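You operate a simulated robot arm through the tools that you are given. There is no shell and no other tool. Be economical: measure what you need, move in short steps, check, and stop when the job is done.

Carry out the task below with a simulated two-armed robot. There is one attempt and no reset: what you move stays moved.

Task
On the brown mat, fold the grey cloth in half.

It is judged by the outcome, as a careful person would: the job done as asked, and still so three seconds after it is handed in. It fails if anything else is knocked over, pushed out of place, dropped, spilled or broken. Flat cloth is picked up by pressing the open fingertips on it (5 to 10 N) and closing them slowly along it; thin cloth reads only 2 to 8 mm in the jaws.

Robot
Two 7-joint arms with two-finger parallel grippers on one trunk, on a base that drives. Base frame: it is fixed to the floor where the robot stands at the start and does not move with it; the origin is under the middle of the robot, x ahead of it, y to its left, z up; the surface under the hand at the start is at about z = 0.804. Units: m, degrees, N and s.
The left shoulder is at the start at [0.08, 0.131, 0.947], the right one opposite. With the tool pointing down near the work surface each hand reaches from about 0.4 to 0.86 m from the robot's upright axis, wherever it stands, measured 20 degrees to its own side. Places, roughly: brown mat [0.6, 0, 0.8]. Payload 1.57 kg a hand.
The TCP of each hand is the grasp point between the finger pads, 0.03 m short of the fingertips. In the tool frame z runs along the fingers and y along their closing line. Largest opening 0.11 m; finger width 0.024, thickness 0.012; the body of the gripper, 0.048 by 0.112 m, starts 0.078 m behind the TCP.
Orientation is that of the tool frame in the base frame, as [roll, pitch, yaw] about the fixed x, y, z axes, in that order (R = Rz(yaw) Ry(pitch) Rx(roll)). With the fingers straight down and closing along the base's y, the tool's x points along the base's -x, its y along +y and its z along -z.

Tools
- The arms move only by the tool step_arm. It takes "left_steps", "right_steps" or both (then of equal length, played together; a hand with none holds still); each is a list of rows, each an object of numbers (a shift or turn left out is 0, a gripper value left out holds the last): "dx", "dy", "dz": the shift along the tool's x, y, z in m; "wx", "wy", "wz": the turn, a rotation vector about the tool's x, y, z in degrees. In form: [{"dx": .., "dy": .., "dz": .., "wx": .., "wy": .., "wz": ..}, ...]. A call has 1 to 12 rows; each row shifts and turns the commanded pose from where the row before left it, along the tool's axes as they then stand. "left_grip" and "right_grip" are, for a hand that has rows, the opening, from 0 (shut) to 1 (fully open), set as the call begins (left out, the last holds). Rows are played at 5 a second. More than 0.05 m and 8.6 degrees between two rows, or a gripper value outside its range, and nothing of the call is played. Where a pose cannot be reached the arm comes as near as it can. A force on the tool above 40 N (or 10 N above the force at the start of the call, whichever is more), or a blocked arm, ends the call early, and 0.2 s more pass. The fingers move at their own pace (about 0.108 m/s each) and stop on an object; they squeeze with about 26 N. The grip force told is the motor's: it shows also when the fingers shut on nothing. Time passes only in rows, and 0.2 s behind the last, so rows that do not move let the fingers close. The reply holds the time, the measured pose of the TCP, the force on the tool along the base axes, the opening and the grip force, in the units named above and with some noise, with the torque about the TCP (base axes, N m) and any sound that the robot's microphone picked up, and new pictures: "show" is both (left out), scene, wrist or none (wrist: the cameras of the hands that moved).
- Cameras (640 x 400 px; columns grow to the right, rows downward): "scene" is now at [-0.0549, -0.0065, 1.4104]; the picture's right is [-0.09, -1.00, 0.00], its down [-0.64, 0.06, -0.77] and it looks along [0.77, -0.07, -0.64] (base axes); focal length 287 px, centre (320, 200). "left" rides on the left gripper at [0.07, -0.016, -0.141] in its tool frame; the picture's right is [0.23, 0.97, 0.00], its down [-0.86, 0.20, -0.48] and it looks along [-0.47, 0.11, 0.88] (tool axes); focal length 222 px, centre (320, 200). "right" rides on the right gripper at [0.07, 0.016, -0.141] in its tool frame; the picture's right is [-0.23, 0.97, 0.00], its down [-0.86, -0.20, -0.48] and it looks along [-0.47, -0.11, 0.88] (tool axes); focal length 222 px, centre (320, 200). There is no depth. A picture from a camera that has moved, and an enlarged one, comes with that camera's place and axes in the base frame and with its lens.
- steer(legs): drives the robot by 1 to 6 legs, each [ahead, left, turn to the left] in m, m and degrees, along the robot's own axes; the way and the turn of a leg run together, so that a leg with both is an arc; at most 1.5 m and 180 degrees a leg. The arms and the cameras ride along, it lands a little off, and it stops where it bumps. It gives what a move gives, and a new picture of the scene camera.
- aim_head(pan, tilt): turns the head with the scene camera to pan (to the left, within 109 degrees either way) and tilt (down, from -29 to 69), counted from straight ahead of the robot. It gives what a move gives, and a new picture of the scene camera.
- enlarge(camera, box): a new picture of the part [left, top, right, bottom] of that camera's present view, enlarged. No time passes.
- hand_in(): hands the job in; it is judged then, once.

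Go step by step. Nothing tells you exact positions but the pictures and the camera data: compare them with the known pose of the tool, close in by small moves and look again before you grip or let go. The budget is 120 turns and 260 pictures, counting those below and the enlarged ones. Unless the task says otherwise, let go and move clear before handing in, and close with one line.

The tools are called after ">>>" as name(argument=value, ...) on one line, values as JSON. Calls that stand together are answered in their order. step_arm: Moves the arms, as the interface text tells. Its arguments: {"type":"object","properties":{"left_steps":{"type":"array","items":{"type":"object","properties":{"dx":{"type":"number"},"dy":{"type":"number"},"dz":{"type":"number"},"wx":{"type":"number"},"wy":{"type":"number"},"wz":{"type":"number"}}}},"left_grip":{"type":"number"},"right_steps":{"type":"array","items":{"type":"object","properties":{"dx":{"type":"number"},"dy":{"type":"number"},"dz":{"type":"number"},"wx":{"type":"number"},"wy":{"type":"number"},"wz":{"type":"number"}}}},"right_grip":{"type":"number"},"show":{"type":"string","enum":["both","scene","wrist","none"]}},"required":[]} The other tools are called the same way: steer (legs) drives the base; aim_head (pan, tilt) turns the head that bears the scene camera; enlarge (camera, box) takes an enlarged picture of a part of a camera's view; hand_in () hands the job in.

At the start:

```text
time_s: 0.0
left_tcp_pos: [0.6308, 0.2705, 1.0121]
left_orientation: [180.0, 0.0, -179.9]
left_contact_force: [-0.3, 1.1, 0.9]
left_moment: [-0.03, -0.03, -0.01]
left_grip_width: 0.11
left_grasp_force: 0.1
right_tcp_pos: [0.5426, -0.2405, 0.9497]
right_orientation: [179.9, 0.0, 180.0]
right_contact_force: [-0.2, 0.4, -0.4]
right_moment: [-0.03, 0.0, 0.01]
right_grip_width: 0.1099
right_grasp_force: 0.0
robot x, y, heading: [-0.0027, -0.0002, 0.1]
head pan, tilt: [-5.4, 39.7]
```

scene: 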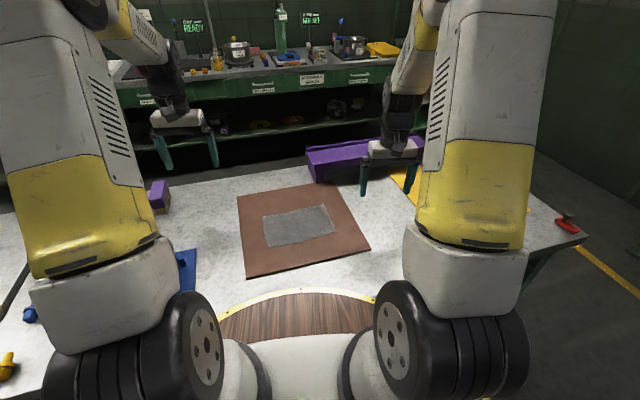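
right: 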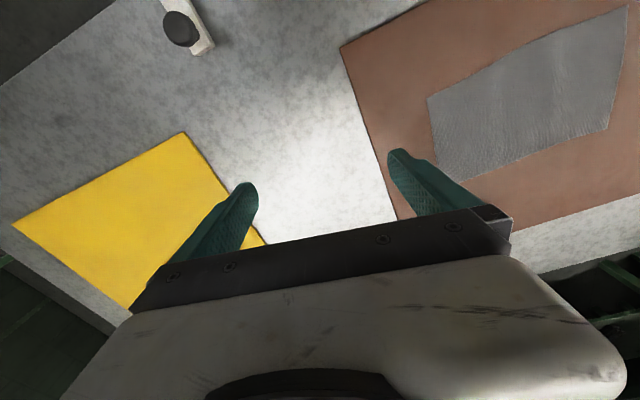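
left: 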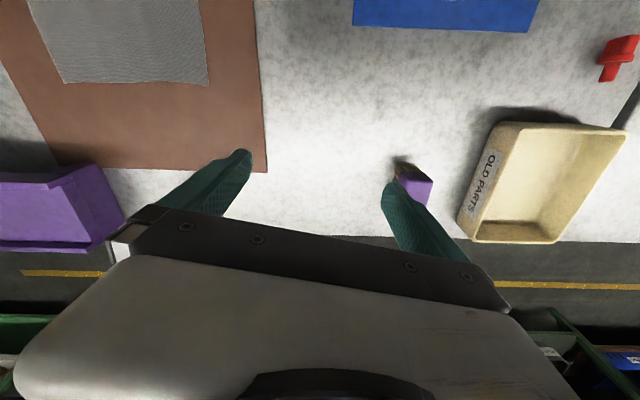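

I see the grey cloth lying on the brown mat, between the hands. First I enlarge the view to measure its corners.

>>> enlarge(camera="scene", box=[220, 170, 380, 270])

>>> enlarge(camera="left", box=[0, 0, 320, 200])

```text
4.00 times, centred on (300, 220) of scene
camera zoom: at [-0.0549, -0.0065, 1.4104], right [-0.09, -1.0, 0.0], down [-0.64, 0.06, -0.77], along [0.77, -0.07, -0.64], focal length 1150 px, centre (400, 120)
```

zoom: 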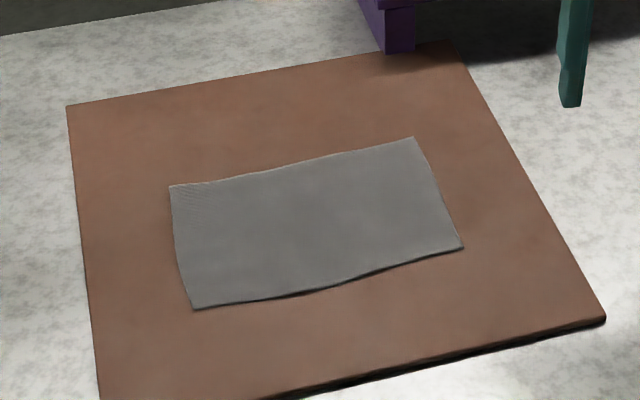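

```text
2.00 times, centred on (160, 100) of left
camera zoom: at [0.5612, 0.2542, 1.1506], right [-0.23, 0.97, 0.0], down [0.86, 0.2, 0.48], along [0.47, 0.11, -0.88], focal length 444 px, centre (640, 400)
```

zoom: 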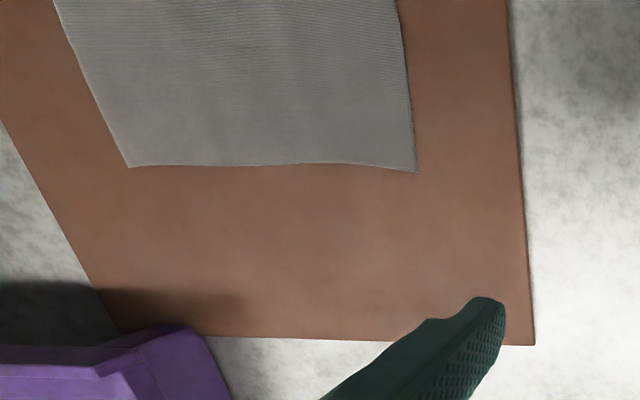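

The cloth is about 0.195 x 0.127 m, turned about 12°. Its far edge runs from about (0.604, 0.111) to (0.644, -0.081), and its near edge from (0.479, 0.087) to (0.519, -0.104). I plan to grip both far corners and fold them toward me onto the near edge, backing up a little first for wrist room.

>>> steer(legs=[[-0.12, 0, 0]])

>>> aim_head(pan=0, tilt=42)

```text
time_s: 1.2
left_tcp_pos: [0.5119, 0.2715, 1.0114]
left_orientation: [179.9, 0.0, -180.0]
left_contact_force: [1.1, -0.2, -0.7]
left_moment: [-0.02, -0.01, -0.03]
left_grip_width: 0.1097
left_grasp_force: 0.0
right_tcp_pos: [0.4209, -0.241, 0.9494]
right_orientation: [179.9, 0.0, -180.0]
right_contact_force: [0.3, 0.5, 0.1]
right_moment: [0.04, -0.01, -0.02]
right_grip_width: 0.1101
right_grasp_force: 0.0
robot x, y, heading: [-0.1243, 0.0005, -0.3]
head pan, tilt: [-5.4, 39.7]
camera scene: at [-0.1753, -0.0065, 1.4104], right [-0.09, -1.0, 0.0], down [-0.64, 0.06, -0.77], along [0.77, -0.07, -0.64], focal length 287 px, centre (320, 200)
```

scene: 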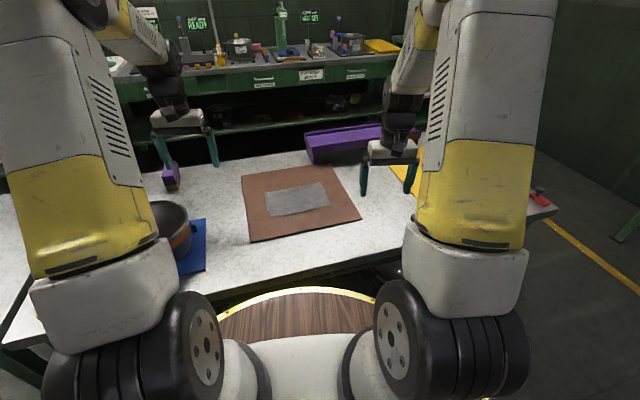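

```text
time_s: 1.9
left_tcp_pos: [0.5104, 0.2711, 1.0114]
left_orientation: [179.9, 0.0, -179.9]
left_contact_force: [-1.6, 0.1, -0.2]
left_moment: [0.02, -0.01, 0.02]
left_grip_width: 0.1101
left_grasp_force: 0.1
right_tcp_pos: [0.421, -0.2414, 0.9498]
right_orientation: [-180.0, 0.0, -179.9]
right_contact_force: [0.5, -0.2, 1.0]
right_moment: [0.0, 0.04, 0.01]
right_grip_width: 0.1101
right_grasp_force: 0.0
robot x, y, heading: [-0.1233, -0.0005, 0.2]
head pan, tilt: [0.0, 42.0]
camera scene: at [-0.1767, 0.0014, 1.407], right [0.0, -1.0, 0.0], down [-0.67, 0.0, -0.74], along [0.74, 0.0, -0.67], focal length 287 px, centre (320, 200)
```

scene: 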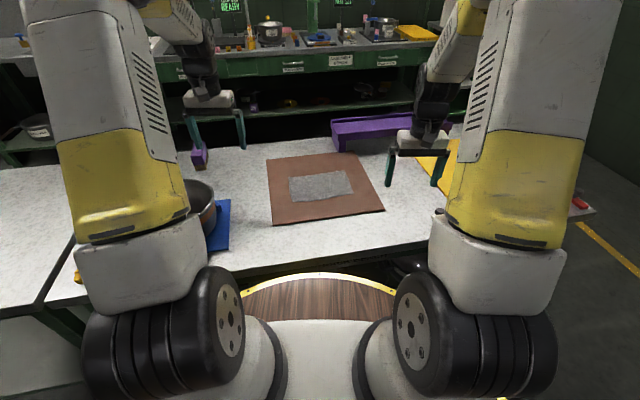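

The way to the cloth is clear. I bring both hands over the far corners, turn them 12° to match the cloth, and narrow the openings.

>>> step_arm(left_steps=[{"dx": -0.016, "dy": -0.0315, "dz": 0.0185}, {"dx": -0.016, "dy": -0.0315, "dz": 0.0185}, {"dx": -0.016, "dy": -0.0315, "dz": 0.0185}, {"dx": -0.016, "dy": -0.0315, "dz": 0.0185}, {"dx": -0.016, "dy": -0.0315, "dz": 0.0185}, {"dx": -0.016, "dy": -0.0315, "dz": 0.0185}, {"wz": -5.9}, {"wz": -5.9}, {}], right_steps=[{"dx": -0.0355, "dy": 0.031, "dz": 0.0083}, {"dx": -0.0355, "dy": 0.031, "dz": 0.0083}, {"dx": -0.0355, "dy": 0.031, "dz": 0.0083}, {"dx": -0.0355, "dy": 0.031, "dz": 0.0083}, {"dx": -0.0355, "dy": 0.031, "dz": 0.0083}, {"dx": -0.0355, "dy": 0.031, "dz": 0.0083}, {"wz": -5.9}, {"wz": -5.9}, {}], left_grip=0.28, right_grip=0.28)

```text
time_s: 3.9
left_tcp_pos: [0.6074, 0.0814, 0.8999]
left_orientation: [-180.0, 0.0, -168.0]
left_contact_force: [-1.1, -0.1, -0.4]
left_moment: [0.01, -0.02, -0.05]
left_grip_width: 0.0308
left_grasp_force: 0.1
right_tcp_pos: [0.6347, -0.0535, 0.9019]
right_orientation: [180.0, 0.0, -168.1]
right_contact_force: [0.3, -0.3, -0.8]
right_moment: [-0.02, -0.02, 0.0]
right_grip_width: 0.0308
right_grasp_force: 0.1
robot x, y, heading: [-0.1221, -0.0001, -0.2]
head pan, tilt: [0.0, 42.0]
camera scene: at [-0.1766, 0.0015, 1.407], right [0.0, -1.0, 0.0], down [-0.67, 0.0, -0.74], along [0.74, 0.0, -0.67], focal length 287 px, centre (320, 200)
camera right: at [0.5621, -0.0532, 1.0417], right [0.02, 1.0, 0.0], down [0.88, -0.02, 0.48], along [0.48, -0.01, -0.88], focal length 222 px, centre (320, 200)
camera left: at [0.5413, 0.0516, 1.0398], right [-0.42, 0.91, 0.0], down [0.8, 0.37, 0.48], along [0.43, 0.2, -0.88], focal length 222 px, centre (320, 200)
```

scene: 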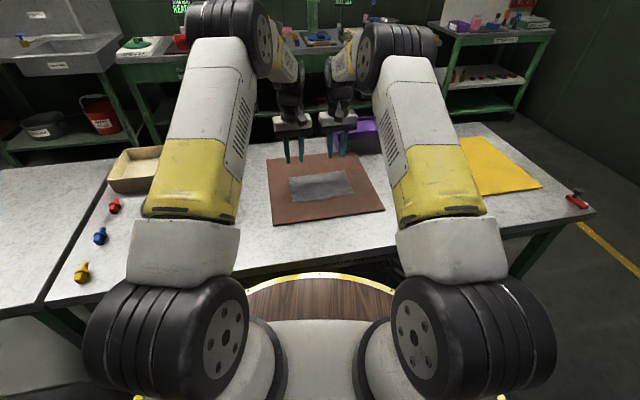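
right: 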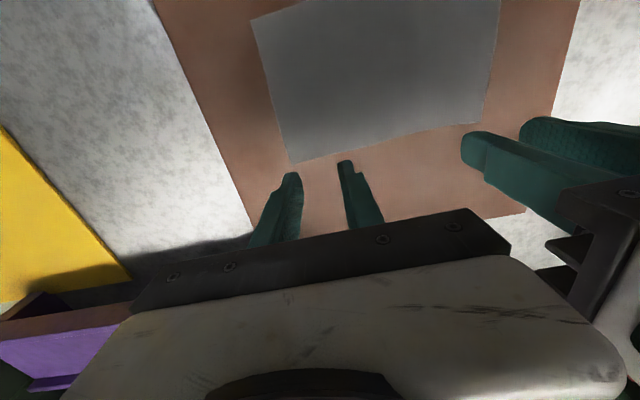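
left: 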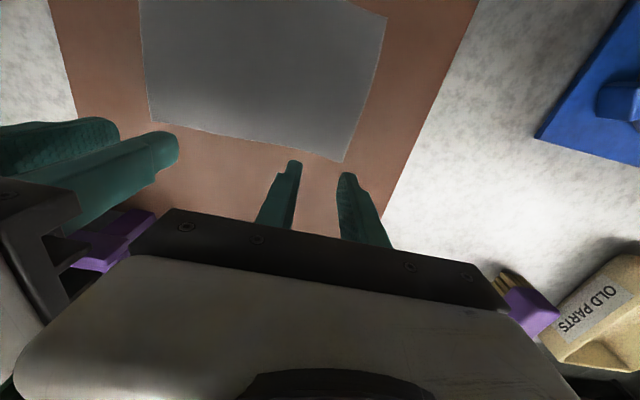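

From the wrist pictures the far corners are at about (0.603, 0.108) and (0.643, -0.086), so my estimate was good. I correct by a few millimetres and descend close to the cloth.

>>> step_arm(left_steps=[{"dx": 0.0037, "dy": -0.001, "dz": 0.02}, {"dz": 0.02}, {"dz": 0.008}, {}], right_steps=[{"dx": 0.0035, "dy": -0.0054, "dz": 0.02}, {"dz": 0.02}, {"dz": 0.01}, {}], show="wrist")

```text
time_s: 4.9
left_tcp_pos: [0.6036, 0.0795, 0.85]
left_orientation: [179.9, 0.0, -168.2]
left_contact_force: [0.2, 0.2, 0.6]
left_moment: [0.0, -0.01, 0.01]
left_grip_width: 0.0306
left_grasp_force: 0.1
right_tcp_pos: [0.6319, -0.0599, 0.8495]
right_orientation: [-180.0, 0.0, -168.2]
right_contact_force: [0.9, -0.8, -0.4]
right_moment: [0.03, 0.01, 0.01]
right_grip_width: 0.0309
right_grasp_force: 0.0
robot x, y, heading: [-0.1222, 0.0025, 0.2]
head pan, tilt: [0.0, 42.0]
camera right: at [0.5591, -0.0596, 0.9912], right [0.02, 1.0, 0.0], down [0.88, -0.02, 0.48], along [0.48, -0.01, -0.88], focal length 222 px, centre (320, 200)
camera left: at [0.538, 0.0498, 0.991], right [-0.42, 0.91, 0.0], down [0.8, 0.37, 0.48], along [0.43, 0.2, -0.88], focal length 222 px, centre (320, 200)
```

right: 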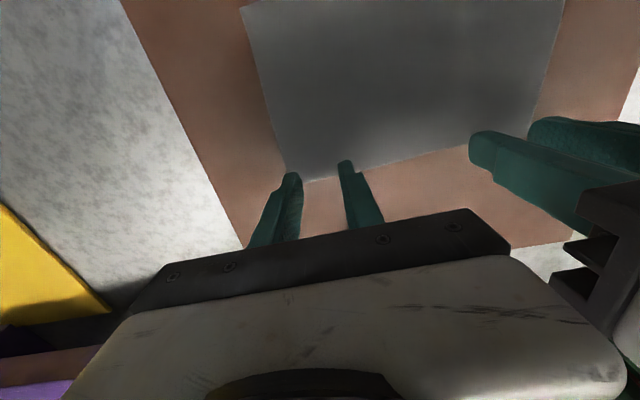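
left: 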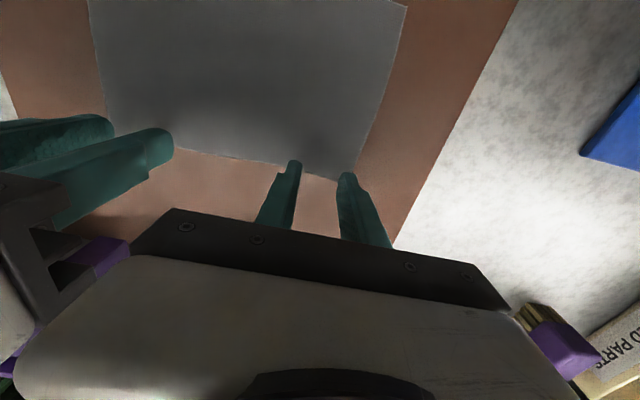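

The fingers are over the corners, but the outer ones are marginal. I shift each hand inward a little and lower until contact.

>>> step_arm(left_steps=[{"dx": 0.003, "dy": -0.005}, {"dz": 0.004}, {"dz": 0.003}, {"dz": 0.002}, {}], right_steps=[{"dx": 0.003, "dy": 0.005}, {"dz": 0.004}, {"dz": 0.003}, {"dz": 0.002}, {}], show="wrist")

```text
time_s: 6.1
left_tcp_pos: [0.6029, 0.0746, 0.8419]
left_orientation: [-180.0, 0.1, -168.2]
left_contact_force: [0.8, -1.0, 0.3]
left_moment: [0.01, 0.01, -0.03]
left_grip_width: 0.0308
left_grasp_force: 0.1
right_tcp_pos: [0.6278, -0.0572, 0.842]
right_orientation: [-179.9, 0.1, -168.3]
right_contact_force: [-0.2, 0.1, 0.2]
right_moment: [0.0, -0.01, 0.02]
right_grip_width: 0.0308
right_grasp_force: 0.1
robot x, y, heading: [-0.1211, 0.0008, -0.3]
head pan, tilt: [0.0, 42.0]
camera right: at [0.5552, -0.0557, 0.9827], right [0.02, 1.0, 0.0], down [0.88, -0.02, 0.48], along [0.48, -0.01, -0.88], focal length 222 px, centre (320, 200)
camera left: at [0.5362, 0.0445, 0.9823], right [-0.42, 0.91, 0.0], down [0.8, 0.37, 0.48], along [0.43, 0.2, -0.88], focal length 222 px, centre (320, 200)
```

right: 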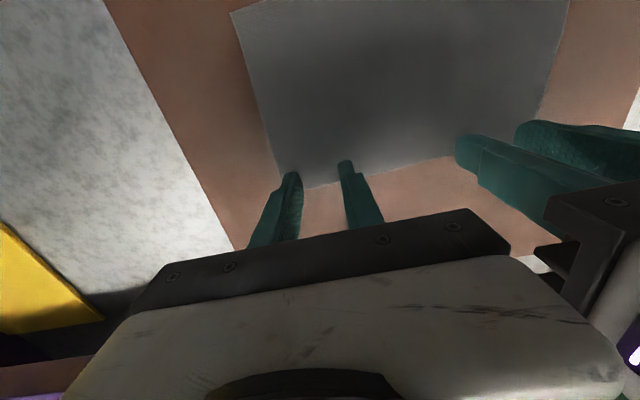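
left: 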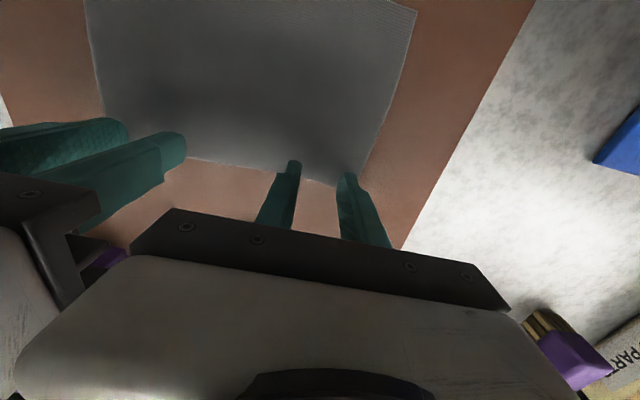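

Fingers are on the corners and still a few millimetres above the cloth. I lower in 1 mm steps until there is contact force.

>>> step_arm(left_steps=[{"dz": 0.001}, {"dz": 0.001}, {"dz": 0.001}, {}], right_steps=[{"dz": 0.001}, {"dz": 0.001}, {"dz": 0.001}, {}], show="none")

```text
time_s: 7.1
left_tcp_pos: [0.6032, 0.0736, 0.8392]
left_orientation: [179.9, 0.0, -168.2]
left_contact_force: [-0.3, -1.2, -0.1]
left_moment: [-0.02, 0.03, -0.02]
left_grip_width: 0.0309
left_grasp_force: 0.2
right_tcp_pos: [0.6279, -0.0561, 0.8386]
right_orientation: [-180.0, 0.0, -168.2]
right_contact_force: [-1.3, -0.6, 5.7]
right_moment: [0.0, 0.03, -0.04]
right_grip_width: 0.0306
right_grasp_force: 0.1
robot x, y, heading: [-0.1203, -0.0007, -0.1]
head pan, tilt: [0.0, 42.0]
```

>>> step_arm(left_steps=[{"dz": 0.001}, {}], right_steps=[{"dz": 0.0003}, {}], show="none")

```text
time_s: 7.7
left_tcp_pos: [0.6012, 0.0752, 0.8391]
left_orientation: [179.9, -0.1, -168.2]
left_contact_force: [-0.5, -0.3, 2.2]
left_moment: [0.03, 0.05, 0.0]
left_grip_width: 0.0305
left_grasp_force: 0.1
right_tcp_pos: [0.6277, -0.0567, 0.8385]
right_orientation: [179.9, 0.1, -168.1]
right_contact_force: [-1.5, 0.0, 8.1]
right_moment: [-0.01, 0.06, -0.01]
right_grip_width: 0.031
right_grasp_force: 0.1
robot x, y, heading: [-0.1225, -0.0011, 0.2]
head pan, tilt: [0.0, 42.0]
```

>>> step_arm(left_steps=[{"dz": 0.0006}, {}], show="none")

```text
time_s: 8.3
left_tcp_pos: [0.6026, 0.0755, 0.8393]
left_orientation: [-180.0, 0.1, -168.2]
left_contact_force: [-1.8, 1.3, 8.8]
left_moment: [0.08, 0.07, 0.03]
left_grip_width: 0.0308
left_grasp_force: 0.2
right_tcp_pos: [0.6287, -0.0566, 0.8389]
right_orientation: [180.0, 0.1, -168.2]
right_contact_force: [0.0, 0.1, 8.7]
right_moment: [-0.03, -0.05, -0.06]
right_grip_width: 0.0308
right_grasp_force: 0.0
robot x, y, heading: [-0.1184, -0.0011, -0.0]
head pan, tilt: [0.0, 42.0]
```

Both hands press with about 8.7 N. I start closing slowly.

>>> step_arm(left_steps=[{}, {}], right_steps=[{}, {}], left_grip=0.2, right_grip=0.2, show="wrist")

>>> step_arm(left_steps=[{}, {}], right_steps=[{}, {}], left_grip=0.13, right_grip=0.13, show="wrist")

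```text
time_s: 8.9
left_tcp_pos: [0.6016, 0.0751, 0.8383]
left_orientation: [-179.9, 0.1, -168.3]
left_contact_force: [-0.1, 0.2, 9.5]
left_moment: [0.05, -0.02, 0.01]
left_grip_width: 0.0187
left_grasp_force: 0.1
right_tcp_pos: [0.6285, -0.0567, 0.8384]
right_orientation: [-180.0, 0.1, -168.2]
right_contact_force: [0.5, 0.3, 9.9]
right_moment: [-0.04, -0.03, -0.01]
right_grip_width: 0.0184
right_grasp_force: 0.2
robot x, y, heading: [-0.1196, 0.001, 0.1]
head pan, tilt: [0.0, 42.0]
camera right: at [0.5549, -0.0559, 0.9802], right [0.02, 1.0, 0.0], down [0.88, -0.02, 0.48], along [0.48, -0.01, -0.88], focal length 222 px, centre (320, 200)
camera left: at [0.5361, 0.0441, 0.9787], right [-0.42, 0.91, 0.0], down [0.8, 0.37, 0.48], along [0.44, 0.2, -0.88], focal length 222 px, centre (320, 200)
```

right: 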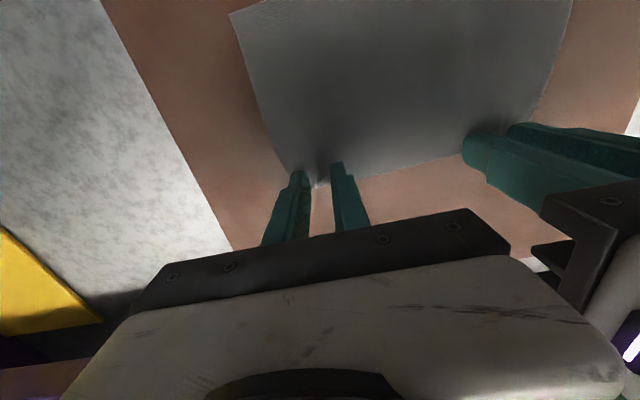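
left: 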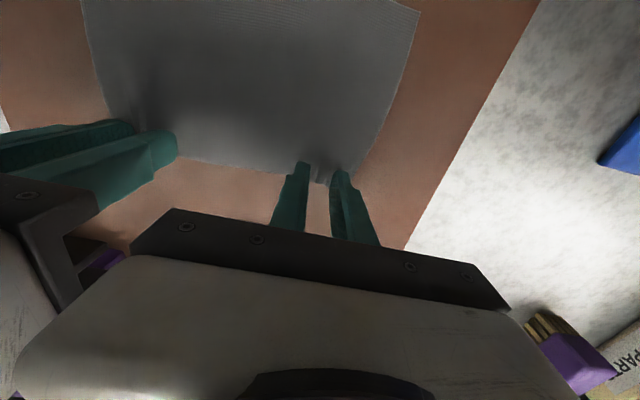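

```text
time_s: 9.5
left_tcp_pos: [0.6006, 0.0748, 0.8387]
left_orientation: [-179.9, 0.0, -168.3]
left_contact_force: [1.0, -2.6, 11.2]
left_moment: [-0.04, 0.03, -0.01]
left_grip_width: 0.0085
left_grasp_force: 0.1
right_tcp_pos: [0.6274, -0.0569, 0.8387]
right_orientation: [180.0, 0.0, -168.3]
right_contact_force: [-0.5, 2.4, 10.5]
right_moment: [0.04, -0.02, 0.04]
right_grip_width: 0.0087
right_grasp_force: 0.1
robot x, y, heading: [-0.1216, 0.0002, -0.1]
head pan, tilt: [0.0, 42.0]
camera right: at [0.5548, -0.0555, 0.9802], right [0.02, 1.0, 0.0], down [0.88, -0.02, 0.48], along [0.48, -0.01, -0.88], focal length 222 px, centre (320, 200)
camera left: at [0.5359, 0.0439, 0.9787], right [-0.42, 0.91, 0.0], down [0.8, 0.37, 0.48], along [0.44, 0.2, -0.88], focal length 222 px, centre (320, 200)
```

right: 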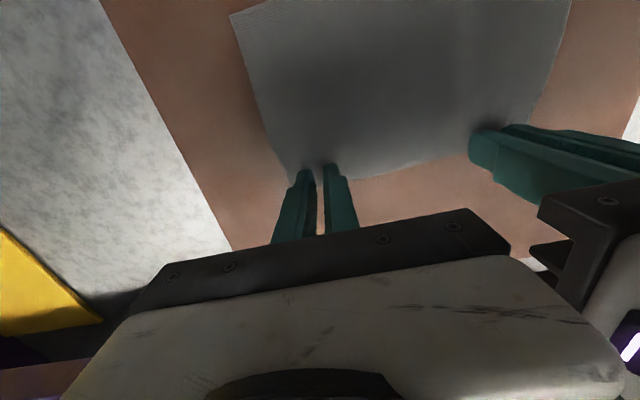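
left: 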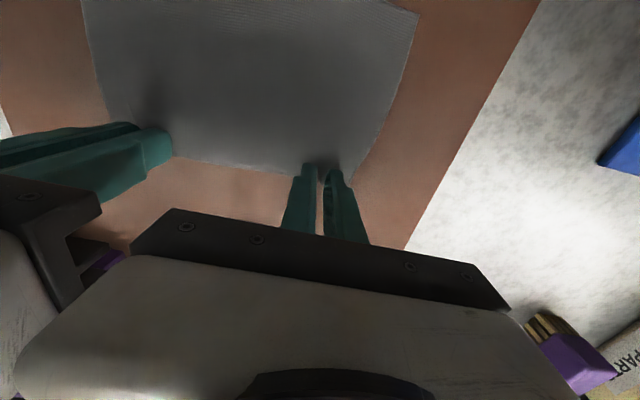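

The cloth bulges up between the fingers. I close fully, then lift a little to check.

>>> step_arm(left_steps=[{}, {}, {}], right_steps=[{}, {}, {}], left_grip=0, right_grip=0, show="none")

>>> step_arm(left_steps=[{"dz": -0.01}, {"dz": -0.01}, {"dz": -0.01}], right_steps=[{"dz": -0.01}, {"dz": -0.01}, {"dz": -0.01}])

```text
time_s: 10.3
left_tcp_pos: [0.6015, 0.0755, 0.8375]
left_orientation: [180.0, 0.0, -168.2]
left_contact_force: [-1.0, 2.1, 14.2]
left_moment: [0.1, 0.06, 0.02]
left_grip_width: 0.0001
left_grasp_force: 21.7
right_tcp_pos: [0.6272, -0.0566, 0.839]
right_orientation: [-179.9, 0.0, -168.2]
right_contact_force: [1.4, -2.1, 9.2]
right_moment: [-0.05, -0.08, -0.02]
right_grip_width: 0.0001
right_grasp_force: 21.0
robot x, y, heading: [-0.1177, 0.0024, 0.1]
head pan, tilt: [0.0, 42.0]
```

```text
time_s: 11.1
left_tcp_pos: [0.6013, 0.0736, 0.8673]
left_orientation: [-180.0, -0.1, -168.2]
left_contact_force: [-0.2, 0.1, -0.4]
left_moment: [-0.05, 0.02, -0.02]
left_grip_width: 0.0
left_grasp_force: 21.5
right_tcp_pos: [0.6282, -0.056, 0.867]
right_orientation: [179.9, 0.0, -168.1]
right_contact_force: [0.0, -0.2, 0.5]
right_moment: [0.0, -0.02, 0.01]
right_grip_width: 0.0
right_grasp_force: 21.0
robot x, y, heading: [-0.1212, -0.001, 0.2]
head pan, tilt: [0.0, 42.0]
camera scene: at [-0.1765, 0.0015, 1.407], right [0.0, -1.0, 0.0], down [-0.67, 0.0, -0.74], along [0.74, 0.0, -0.67], focal length 287 px, centre (320, 200)
camera right: at [0.5551, -0.0555, 1.0086], right [0.02, 1.0, 0.0], down [0.88, -0.02, 0.48], along [0.48, -0.01, -0.88], focal length 222 px, centre (320, 200)
camera left: at [0.5365, 0.044, 1.0081], right [-0.42, 0.91, 0.0], down [0.8, 0.37, 0.48], along [0.43, 0.2, -0.88], focal length 222 px, centre (320, 200)
```

scene: 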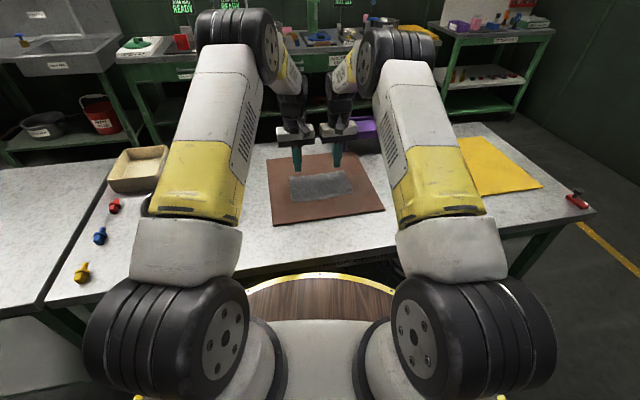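
right: 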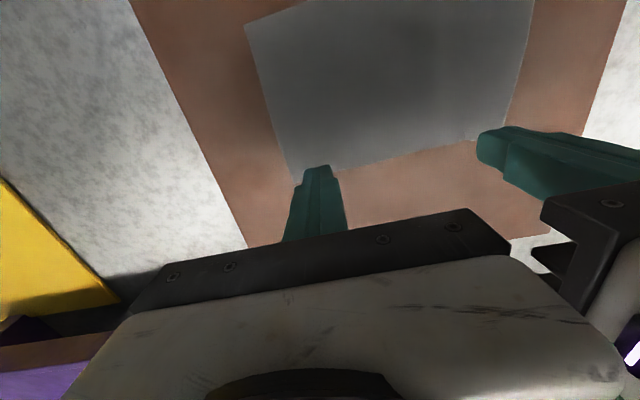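
left: 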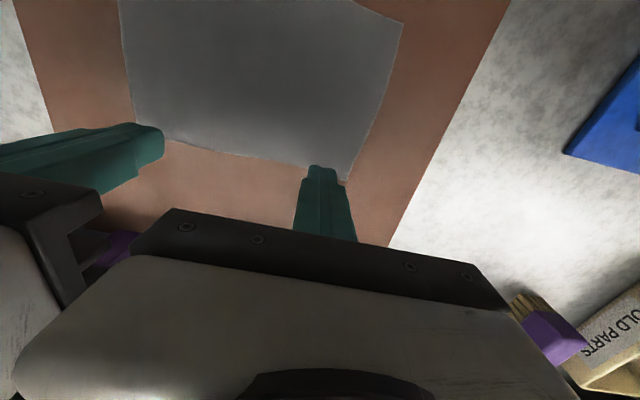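

The fingers closed on nothing (width 0) and the cloth is unmoved. I retry with a wider opening, the tips about 8 mm further onto the cloth, and a slower closing.

>>> step_arm(left_steps=[{"dx": 0.008, "dy": -0.003}, {}, {"dz": 0.015}, {"dz": 0.011}, {"dz": 0.002}, {}], right_steps=[{"dx": 0.008, "dy": 0.003}, {}, {"dz": 0.015}, {"dz": 0.011}, {"dz": 0.002}, {}], left_grip=0.36, right_grip=0.36, show="wrist")

```text
time_s: 12.5
left_tcp_pos: [0.5946, 0.0695, 0.8399]
left_orientation: [-180.0, -0.1, -168.2]
left_contact_force: [0.2, 0.1, 0.9]
left_moment: [-0.01, -0.01, 0.0]
left_grip_width: 0.0393
left_grasp_force: 0.0
right_tcp_pos: [0.62, -0.0553, 0.8394]
right_orientation: [-179.9, 0.0, -168.3]
right_contact_force: [0.4, 0.4, 0.7]
right_moment: [-0.02, -0.06, -0.01]
right_grip_width: 0.0398
right_grasp_force: 0.0
robot x, y, heading: [-0.122, 0.0006, -0.1]
head pan, tilt: [0.0, 42.0]
camera right: at [0.5467, -0.0546, 0.9813], right [0.02, 1.0, 0.0], down [0.88, -0.02, 0.48], along [0.48, -0.01, -0.88], focal length 222 px, centre (320, 200)
camera left: at [0.529, 0.0395, 0.9798], right [-0.42, 0.91, 0.0], down [0.8, 0.37, 0.48], along [0.43, 0.2, -0.88], focal length 222 px, centre (320, 200)
```

right: 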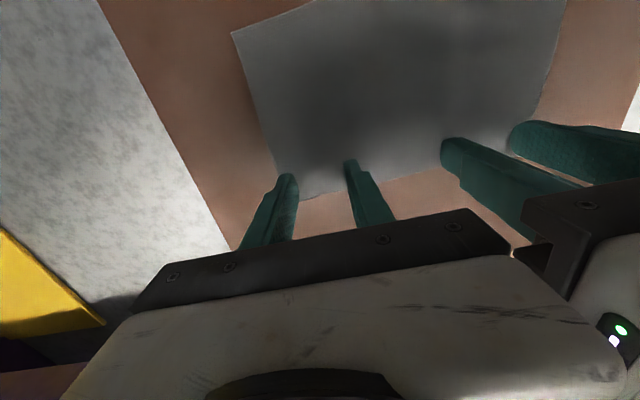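
left: 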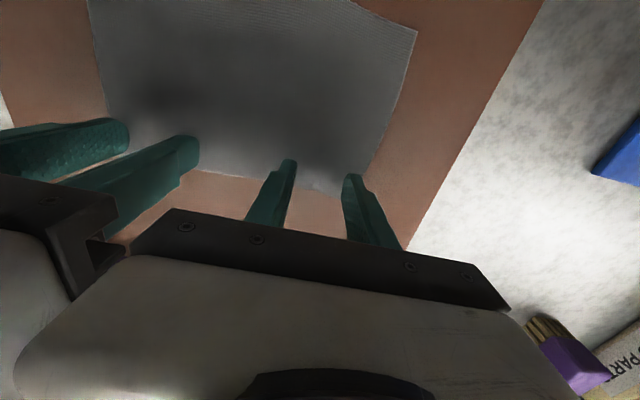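

>>> step_arm(left_steps=[{"dz": 0.001}, {"dz": 0.001}, {}], right_steps=[{"dz": 0.001}, {"dz": 0.0005}, {}], show="none")

```text
time_s: 13.3
left_tcp_pos: [0.5954, 0.0696, 0.8387]
left_orientation: [179.9, 0.1, -168.2]
left_contact_force: [-2.1, -0.3, 8.4]
left_moment: [0.05, 0.02, 0.02]
left_grip_width: 0.0394
left_grasp_force: 0.0
right_tcp_pos: [0.6197, -0.0559, 0.8383]
right_orientation: [180.0, -0.1, -168.2]
right_contact_force: [-0.2, -0.3, 4.1]
right_moment: [-0.01, 0.0, -0.02]
right_grip_width: 0.0394
right_grasp_force: 0.1
robot x, y, heading: [-0.1207, -0.0024, -0.2]
head pan, tilt: [0.0, 42.0]
```

Left presses 8.4 N, right 4.1 N. I add a little on the right and close in small increments.

>>> step_arm(left_steps=[{}], right_steps=[{"dz": 0.0004}], left_grip=0.32, right_grip=0.32, show="none")

>>> step_arm(left_steps=[{}], right_steps=[{}], left_grip=0.28, right_grip=0.28, show="none")

>>> step_arm(left_steps=[{}], right_steps=[{}], left_grip=0.24, right_grip=0.24, show="none")

>>> step_arm(left_steps=[{}], right_steps=[{}], left_grip=0.2, right_grip=0.2, show="wrist")

```text
time_s: 13.7
left_tcp_pos: [0.5937, 0.0704, 0.8385]
left_orientation: [-180.0, 0.1, -168.2]
left_contact_force: [-1.5, 1.1, 11.1]
left_moment: [0.11, 0.03, 0.02]
left_grip_width: 0.0344
left_grasp_force: 0.0
right_tcp_pos: [0.6203, -0.055, 0.8395]
right_orientation: [-180.0, 0.0, -168.2]
right_contact_force: [0.0, -0.8, 5.7]
right_moment: [-0.09, -0.01, 0.02]
right_grip_width: 0.0343
right_grasp_force: 0.0
robot x, y, heading: [-0.1192, -0.003, 0.2]
head pan, tilt: [0.0, 42.0]
```

```text
time_s: 14.1
left_tcp_pos: [0.5943, 0.07, 0.8385]
left_orientation: [-180.0, 0.1, -168.2]
left_contact_force: [2.4, -2.7, 10.4]
left_moment: [0.01, -0.06, -0.02]
left_grip_width: 0.0261
left_grasp_force: 0.1
right_tcp_pos: [0.6195, -0.055, 0.838]
right_orientation: [180.0, 0.0, -168.2]
right_contact_force: [-0.8, -0.7, 6.0]
right_moment: [-0.04, -0.01, -0.02]
right_grip_width: 0.0295
right_grasp_force: 0.1
robot x, y, heading: [-0.1212, 0.001, 0.4]
head pan, tilt: [0.0, 42.0]
```

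```text
time_s: 14.5
left_tcp_pos: [0.5958, 0.07, 0.8391]
left_orientation: [-179.9, 0.1, -168.1]
left_contact_force: [3.8, -4.8, 11.9]
left_moment: [-0.02, -0.11, -0.05]
left_grip_width: 0.0255
left_grasp_force: 0.0
right_tcp_pos: [0.6199, -0.0562, 0.837]
right_orientation: [179.9, 0.1, -168.2]
right_contact_force: [1.3, -1.1, 7.6]
right_moment: [-0.1, -0.06, 0.0]
right_grip_width: 0.0258
right_grasp_force: 0.1
robot x, y, heading: [-0.1227, -0.001, -0.1]
head pan, tilt: [0.0, 42.0]
```

```text
time_s: 14.9
left_tcp_pos: [0.5941, 0.0695, 0.839]
left_orientation: [179.9, 0.1, -168.2]
left_contact_force: [2.9, -0.2, 13.2]
left_moment: [0.08, -0.11, -0.08]
left_grip_width: 0.0225
left_grasp_force: 0.0
right_tcp_pos: [0.6206, -0.0541, 0.8398]
right_orientation: [-179.9, 0.0, -168.2]
right_contact_force: [1.2, -2.9, 7.6]
right_moment: [-0.07, -0.04, -0.03]
right_grip_width: 0.0219
right_grasp_force: 0.2
robot x, y, heading: [-0.118, -0.0009, -0.0]
head pan, tilt: [0.0, 42.0]
camera right: at [0.5466, -0.0547, 0.9802], right [0.02, 1.0, 0.0], down [0.88, -0.02, 0.48], along [0.48, -0.01, -0.88], focal length 222 px, centre (320, 200)
camera left: at [0.5289, 0.0397, 0.9787], right [-0.42, 0.91, 0.0], down [0.8, 0.37, 0.48], along [0.44, 0.2, -0.88], focal length 222 px, centre (320, 200)
```

right: 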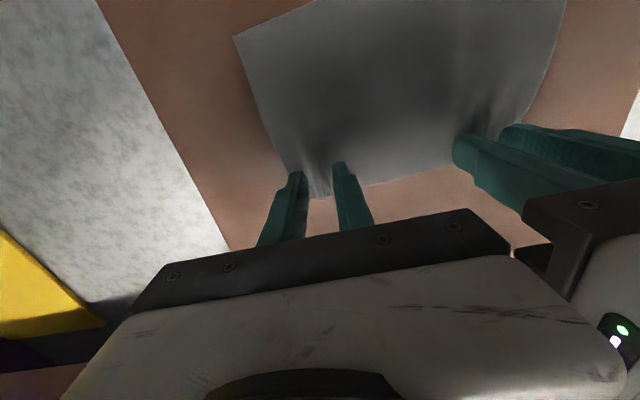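
left: 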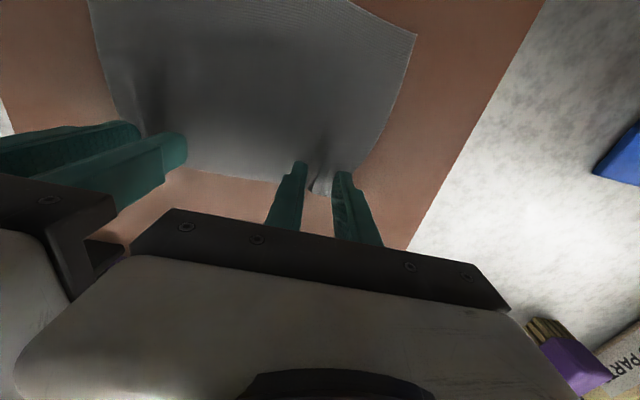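

Clear ridges are forming between the fingers this time. I continue closing slowly.

>>> step_arm(left_steps=[{}], right_steps=[{}], left_grip=0.16, right_grip=0.16, show="none")

>>> step_arm(left_steps=[{}], right_steps=[{}], left_grip=0.12, right_grip=0.12, show="none")

>>> step_arm(left_steps=[{}], right_steps=[{}], left_grip=0.09, right_grip=0.09, show="none")

>>> step_arm(left_steps=[{}], right_steps=[{}], left_grip=0.06, right_grip=0.06, show="wrist")

```text
time_s: 15.3
left_tcp_pos: [0.5934, 0.071, 0.8381]
left_orientation: [179.9, 0.1, -168.1]
left_contact_force: [0.7, 2.5, 16.6]
left_moment: [0.18, -0.07, -0.01]
left_grip_width: 0.0144
left_grasp_force: 0.0
right_tcp_pos: [0.6205, -0.0544, 0.8383]
right_orientation: [179.9, 0.0, -168.2]
right_contact_force: [0.7, -2.4, 8.3]
right_moment: [-0.07, -0.1, -0.02]
right_grip_width: 0.0169
right_grasp_force: 0.0
robot x, y, heading: [-0.1224, -0.0005, 0.3]
head pan, tilt: [0.0, 42.0]
```

```text
time_s: 15.7
left_tcp_pos: [0.5945, 0.0707, 0.8387]
left_orientation: [180.0, 0.1, -168.1]
left_contact_force: [0.4, 4.6, 17.7]
left_moment: [0.25, -0.04, 0.0]
left_grip_width: 0.0144
left_grasp_force: 0.8
right_tcp_pos: [0.6186, -0.0547, 0.8382]
right_orientation: [180.0, -0.1, -168.1]
right_contact_force: [0.9, -1.8, 8.0]
right_moment: [-0.11, -0.08, 0.01]
right_grip_width: 0.0132
right_grasp_force: 0.1
robot x, y, heading: [-0.1224, 0.0019, 0.0]
head pan, tilt: [0.0, 42.0]
```

```text
time_s: 16.1
left_tcp_pos: [0.5937, 0.0688, 0.8377]
left_orientation: [-179.9, 0.1, -168.2]
left_contact_force: [2.3, -0.3, 15.8]
left_moment: [0.11, -0.07, -0.04]
left_grip_width: 0.0094
left_grasp_force: 0.1
right_tcp_pos: [0.6196, -0.0545, 0.8392]
right_orientation: [-180.0, 0.0, -168.2]
right_contact_force: [0.0, 1.6, 8.2]
right_moment: [0.04, 0.0, -0.03]
right_grip_width: 0.0105
right_grasp_force: 0.5
robot x, y, heading: [-0.1232, -0.002, 0.4]
head pan, tilt: [0.0, 42.0]
```

```text
time_s: 16.5
left_tcp_pos: [0.5954, 0.0689, 0.8379]
left_orientation: [-179.9, 0.1, -168.2]
left_contact_force: [2.6, -5.1, 15.2]
left_moment: [-0.09, -0.15, -0.01]
left_grip_width: 0.0071
left_grasp_force: 0.3
right_tcp_pos: [0.619, -0.0542, 0.8377]
right_orientation: [179.9, -0.1, -168.2]
right_contact_force: [-0.7, 4.5, 8.5]
right_moment: [0.13, -0.03, -0.01]
right_grip_width: 0.0074
right_grasp_force: 10.9
robot x, y, heading: [-0.1236, 0.0034, 0.1]
head pan, tilt: [0.0, 42.0]
camera right: at [0.5462, -0.0538, 0.9802], right [0.02, 1.0, 0.0], down [0.88, -0.02, 0.48], along [0.48, -0.01, -0.88], focal length 222 px, centre (320, 200)
camera left: at [0.5286, 0.0384, 0.9787], right [-0.42, 0.91, 0.0], down [0.8, 0.37, 0.48], along [0.44, 0.2, -0.88], focal length 222 px, centre (320, 200)
```

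right: 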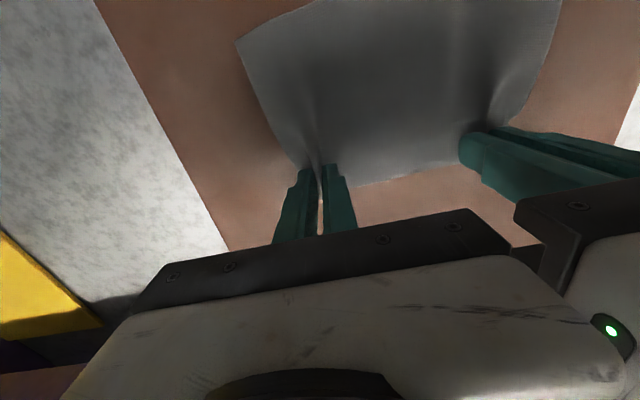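
left: 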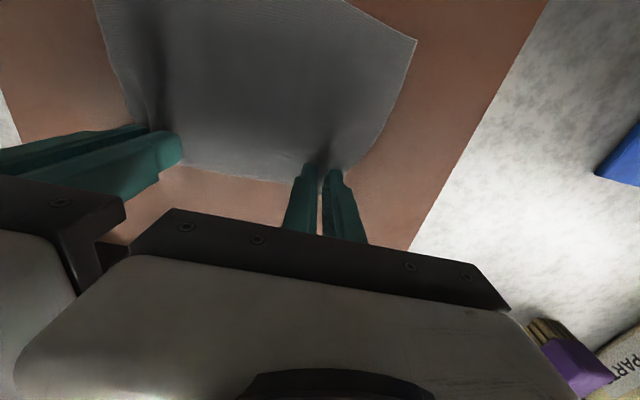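

The cloth is gathering in both jaws; the right one already holds it. I finish closing and lift slightly.

>>> step_arm(left_steps=[{}], right_steps=[{}], left_grip=0.03, right_grip=0.0, show="none")

>>> step_arm(left_steps=[{}, {}], right_steps=[{}, {}], left_grip=0.0, right_grip=0.0, show="none")

>>> step_arm(left_steps=[{"dz": -0.01}, {"dz": -0.01}], right_steps=[{"dz": -0.01}, {"dz": -0.01}], show="wrist")

```text
time_s: 16.9
left_tcp_pos: [0.5943, 0.0669, 0.8376]
left_orientation: [-179.8, 0.1, -168.3]
left_contact_force: [3.4, -12.3, 15.8]
left_moment: [-0.46, -0.16, -0.03]
left_grip_width: 0.0068
left_grasp_force: 1.7
right_tcp_pos: [0.6192, -0.0527, 0.8384]
right_orientation: [180.0, 0.0, -168.1]
right_contact_force: [-2.5, 10.3, 7.8]
right_moment: [0.33, 0.05, 0.04]
right_grip_width: 0.0025
right_grasp_force: 24.0
robot x, y, heading: [-0.1221, -0.0005, 0.1]
head pan, tilt: [0.0, 42.0]
```

```text
time_s: 17.5
left_tcp_pos: [0.5938, 0.0676, 0.8377]
left_orientation: [-179.9, 0.1, -168.3]
left_contact_force: [5.4, -22.1, 12.8]
left_moment: [-0.64, -0.2, -0.01]
left_grip_width: 0.0024
left_grasp_force: 24.3
right_tcp_pos: [0.6193, -0.0535, 0.8391]
right_orientation: [179.8, 0.1, -168.2]
right_contact_force: [-3.6, 16.0, 9.7]
right_moment: [0.48, 0.12, 0.05]
right_grip_width: 0.0027
right_grasp_force: 24.1
robot x, y, heading: [-0.122, -0.0015, -0.1]
head pan, tilt: [0.0, 42.0]
```

```text
time_s: 18.1
left_tcp_pos: [0.5945, 0.0699, 0.858]
left_orientation: [-180.0, -0.2, -168.2]
left_contact_force: [5.8, -24.0, 0.9]
left_moment: [-0.73, -0.15, 0.05]
left_grip_width: 0.0022
left_grasp_force: 23.7
right_tcp_pos: [0.6188, -0.0531, 0.8578]
right_orientation: [179.7, -0.2, -168.1]
right_contact_force: [-6.2, 23.4, 0.1]
right_moment: [0.69, 0.17, 0.1]
right_grip_width: 0.0024
right_grasp_force: 24.3
robot x, y, heading: [-0.1207, -0.0009, -0.2]
head pan, tilt: [0.0, 42.0]
camera right: at [0.5464, -0.0525, 0.9998], right [0.02, 1.0, 0.0], down [0.88, -0.02, 0.48], along [0.48, -0.01, -0.88], focal length 222 px, centre (320, 200)
camera left: at [0.5291, 0.0392, 0.998], right [-0.42, 0.91, 0.0], down [0.8, 0.37, 0.48], along [0.43, 0.2, -0.88], focal length 222 px, centre (320, 200)
```

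right: 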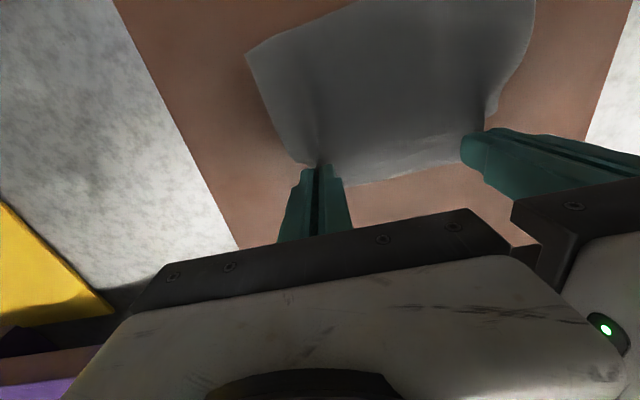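
left: 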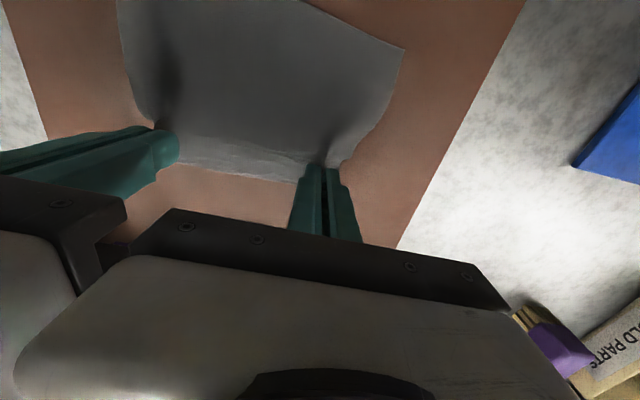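

Both hands hold the cloth (2.4 mm in the jaws), but it is stretched between them with about 24 N. I bring the hands slightly together.

>>> step_arm(left_steps=[{"dy": -0.0015}, {"dy": -0.0015}, {}], right_steps=[{"dy": 0.0015}, {"dy": 0.0015}, {}], show="scene")

```text
time_s: 18.9
left_tcp_pos: [0.594, 0.0677, 0.8567]
left_orientation: [180.0, 0.0, -168.2]
left_contact_force: [3.5, -14.9, 0.3]
left_moment: [-0.5, -0.13, 0.0]
left_grip_width: 0.0023
left_grasp_force: 23.7
right_tcp_pos: [0.6203, -0.053, 0.8576]
right_orientation: [179.9, 0.0, -168.2]
right_contact_force: [-3.0, 15.0, 0.1]
right_moment: [0.46, 0.1, 0.02]
right_grip_width: 0.0026
right_grasp_force: 23.6
robot x, y, heading: [-0.1193, 0.0034, -0.4]
head pan, tilt: [0.0, 42.0]
camera scene: at [-0.1766, 0.0015, 1.407], right [0.0, -1.0, 0.0], down [-0.67, 0.0, -0.74], along [0.74, 0.0, -0.67], focal length 287 px, centre (320, 200)
```

scene: 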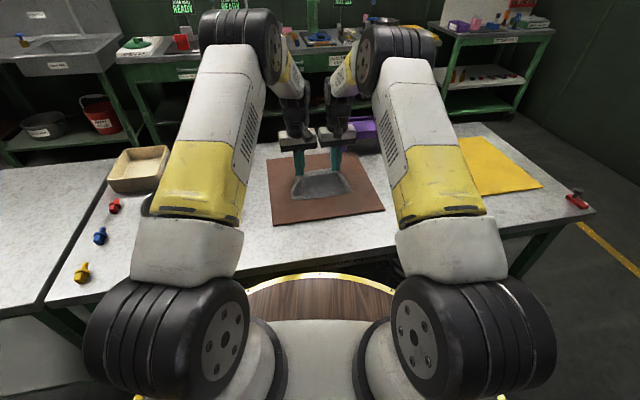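

Tension is dropping; the edge is lifted cleanly. Now the first half of the fold arc: up and toward me, tilting the fingers forward.

>>> step_arm(left_steps=[{"dx": 0.0128, "dy": -0.002, "dz": -0.006, "wy": -8}, {"dx": 0.0119, "dz": -0.0114, "wy": -8}, {"dx": 0.0136, "dz": -0.0096, "wy": -8}, {"dx": 0.0152, "dz": -0.0074, "wy": -8}, {}], right_steps=[{"dx": 0.0128, "dy": 0.002, "dz": -0.006, "wy": -8}, {"dx": 0.0119, "dz": -0.0114, "wy": -8}, {"dx": 0.0136, "dz": -0.0096, "wy": -8}, {"dx": 0.0152, "dz": -0.0074, "wy": -8}, {}])

>>> enlarge(camera="scene", box=[240, 120, 400, 220])

```text
time_s: 20.1
left_tcp_pos: [0.5379, 0.0538, 0.8804]
left_orientation: [180.0, 32.1, -168.1]
left_contact_force: [0.9, -2.5, -0.8]
left_moment: [-0.05, -0.05, -0.02]
left_grip_width: 0.0019
left_grasp_force: 24.4
right_tcp_pos: [0.5621, -0.062, 0.8797]
right_orientation: [180.0, 32.0, -168.1]
right_contact_force: [0.0, 0.8, 1.1]
right_moment: [0.05, 0.01, 0.05]
right_grip_width: 0.0025
right_grasp_force: 23.4
robot x, y, heading: [-0.1202, 0.0018, 0.0]
head pan, tilt: [0.0, 42.0]
camera scene: at [-0.1767, 0.0015, 1.407], right [0.0, -1.0, 0.0], down [-0.67, 0.0, -0.74], along [0.74, 0.0, -0.67], focal length 287 px, centre (320, 200)
camera right: at [0.4251, -0.0747, 0.9629], right [-0.01, 0.99, 0.12], down [0.5, -0.1, 0.86], along [0.86, 0.07, -0.5], focal length 222 px, centre (320, 200)
camera left: at [0.4093, 0.0095, 0.9617], right [-0.39, 0.91, -0.12], down [0.42, 0.29, 0.86], along [0.82, 0.28, -0.5], focal length 222 px, centre (320, 200)
```

scene: 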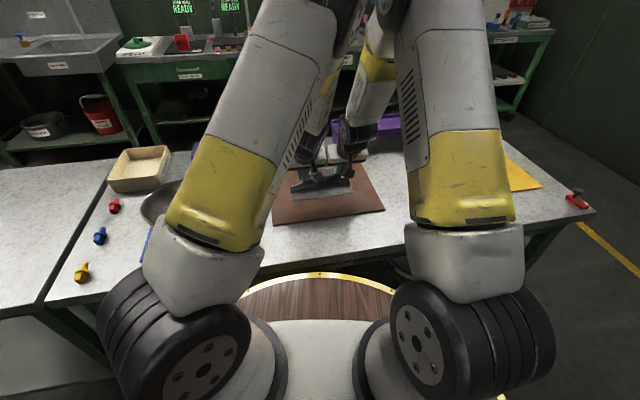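
right: 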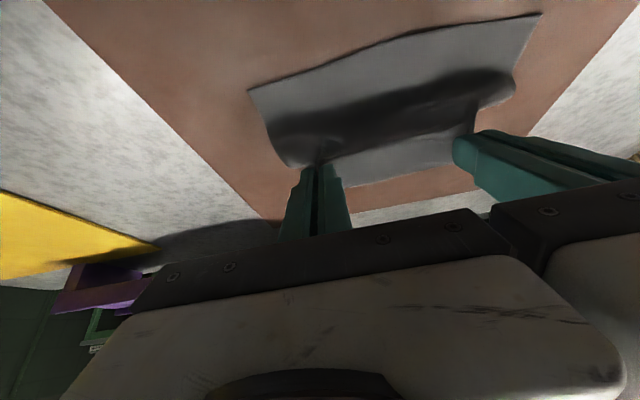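
left: 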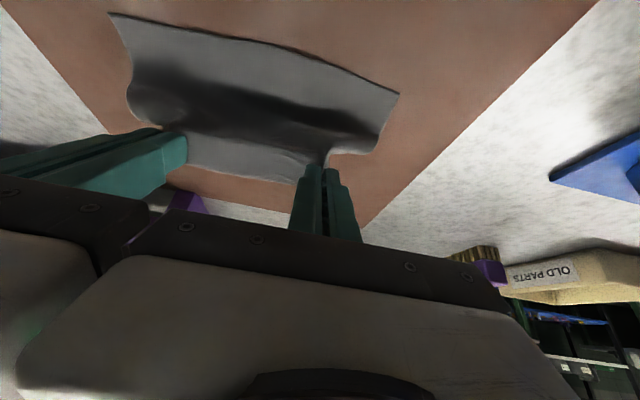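

```text
4.00 times, centred on (320, 170) of scene
camera zoom: at [-0.1767, 0.0015, 1.407], right [0.0, -1.0, 0.0], down [-0.67, 0.0, -0.74], along [0.74, 0.0, -0.67], focal length 1150 px, centre (320, 320)
```

zoom: 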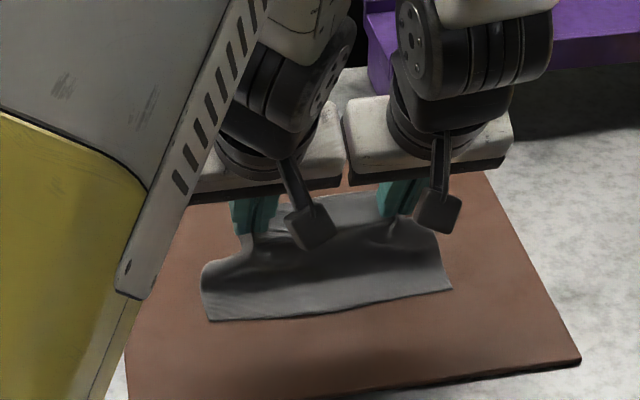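

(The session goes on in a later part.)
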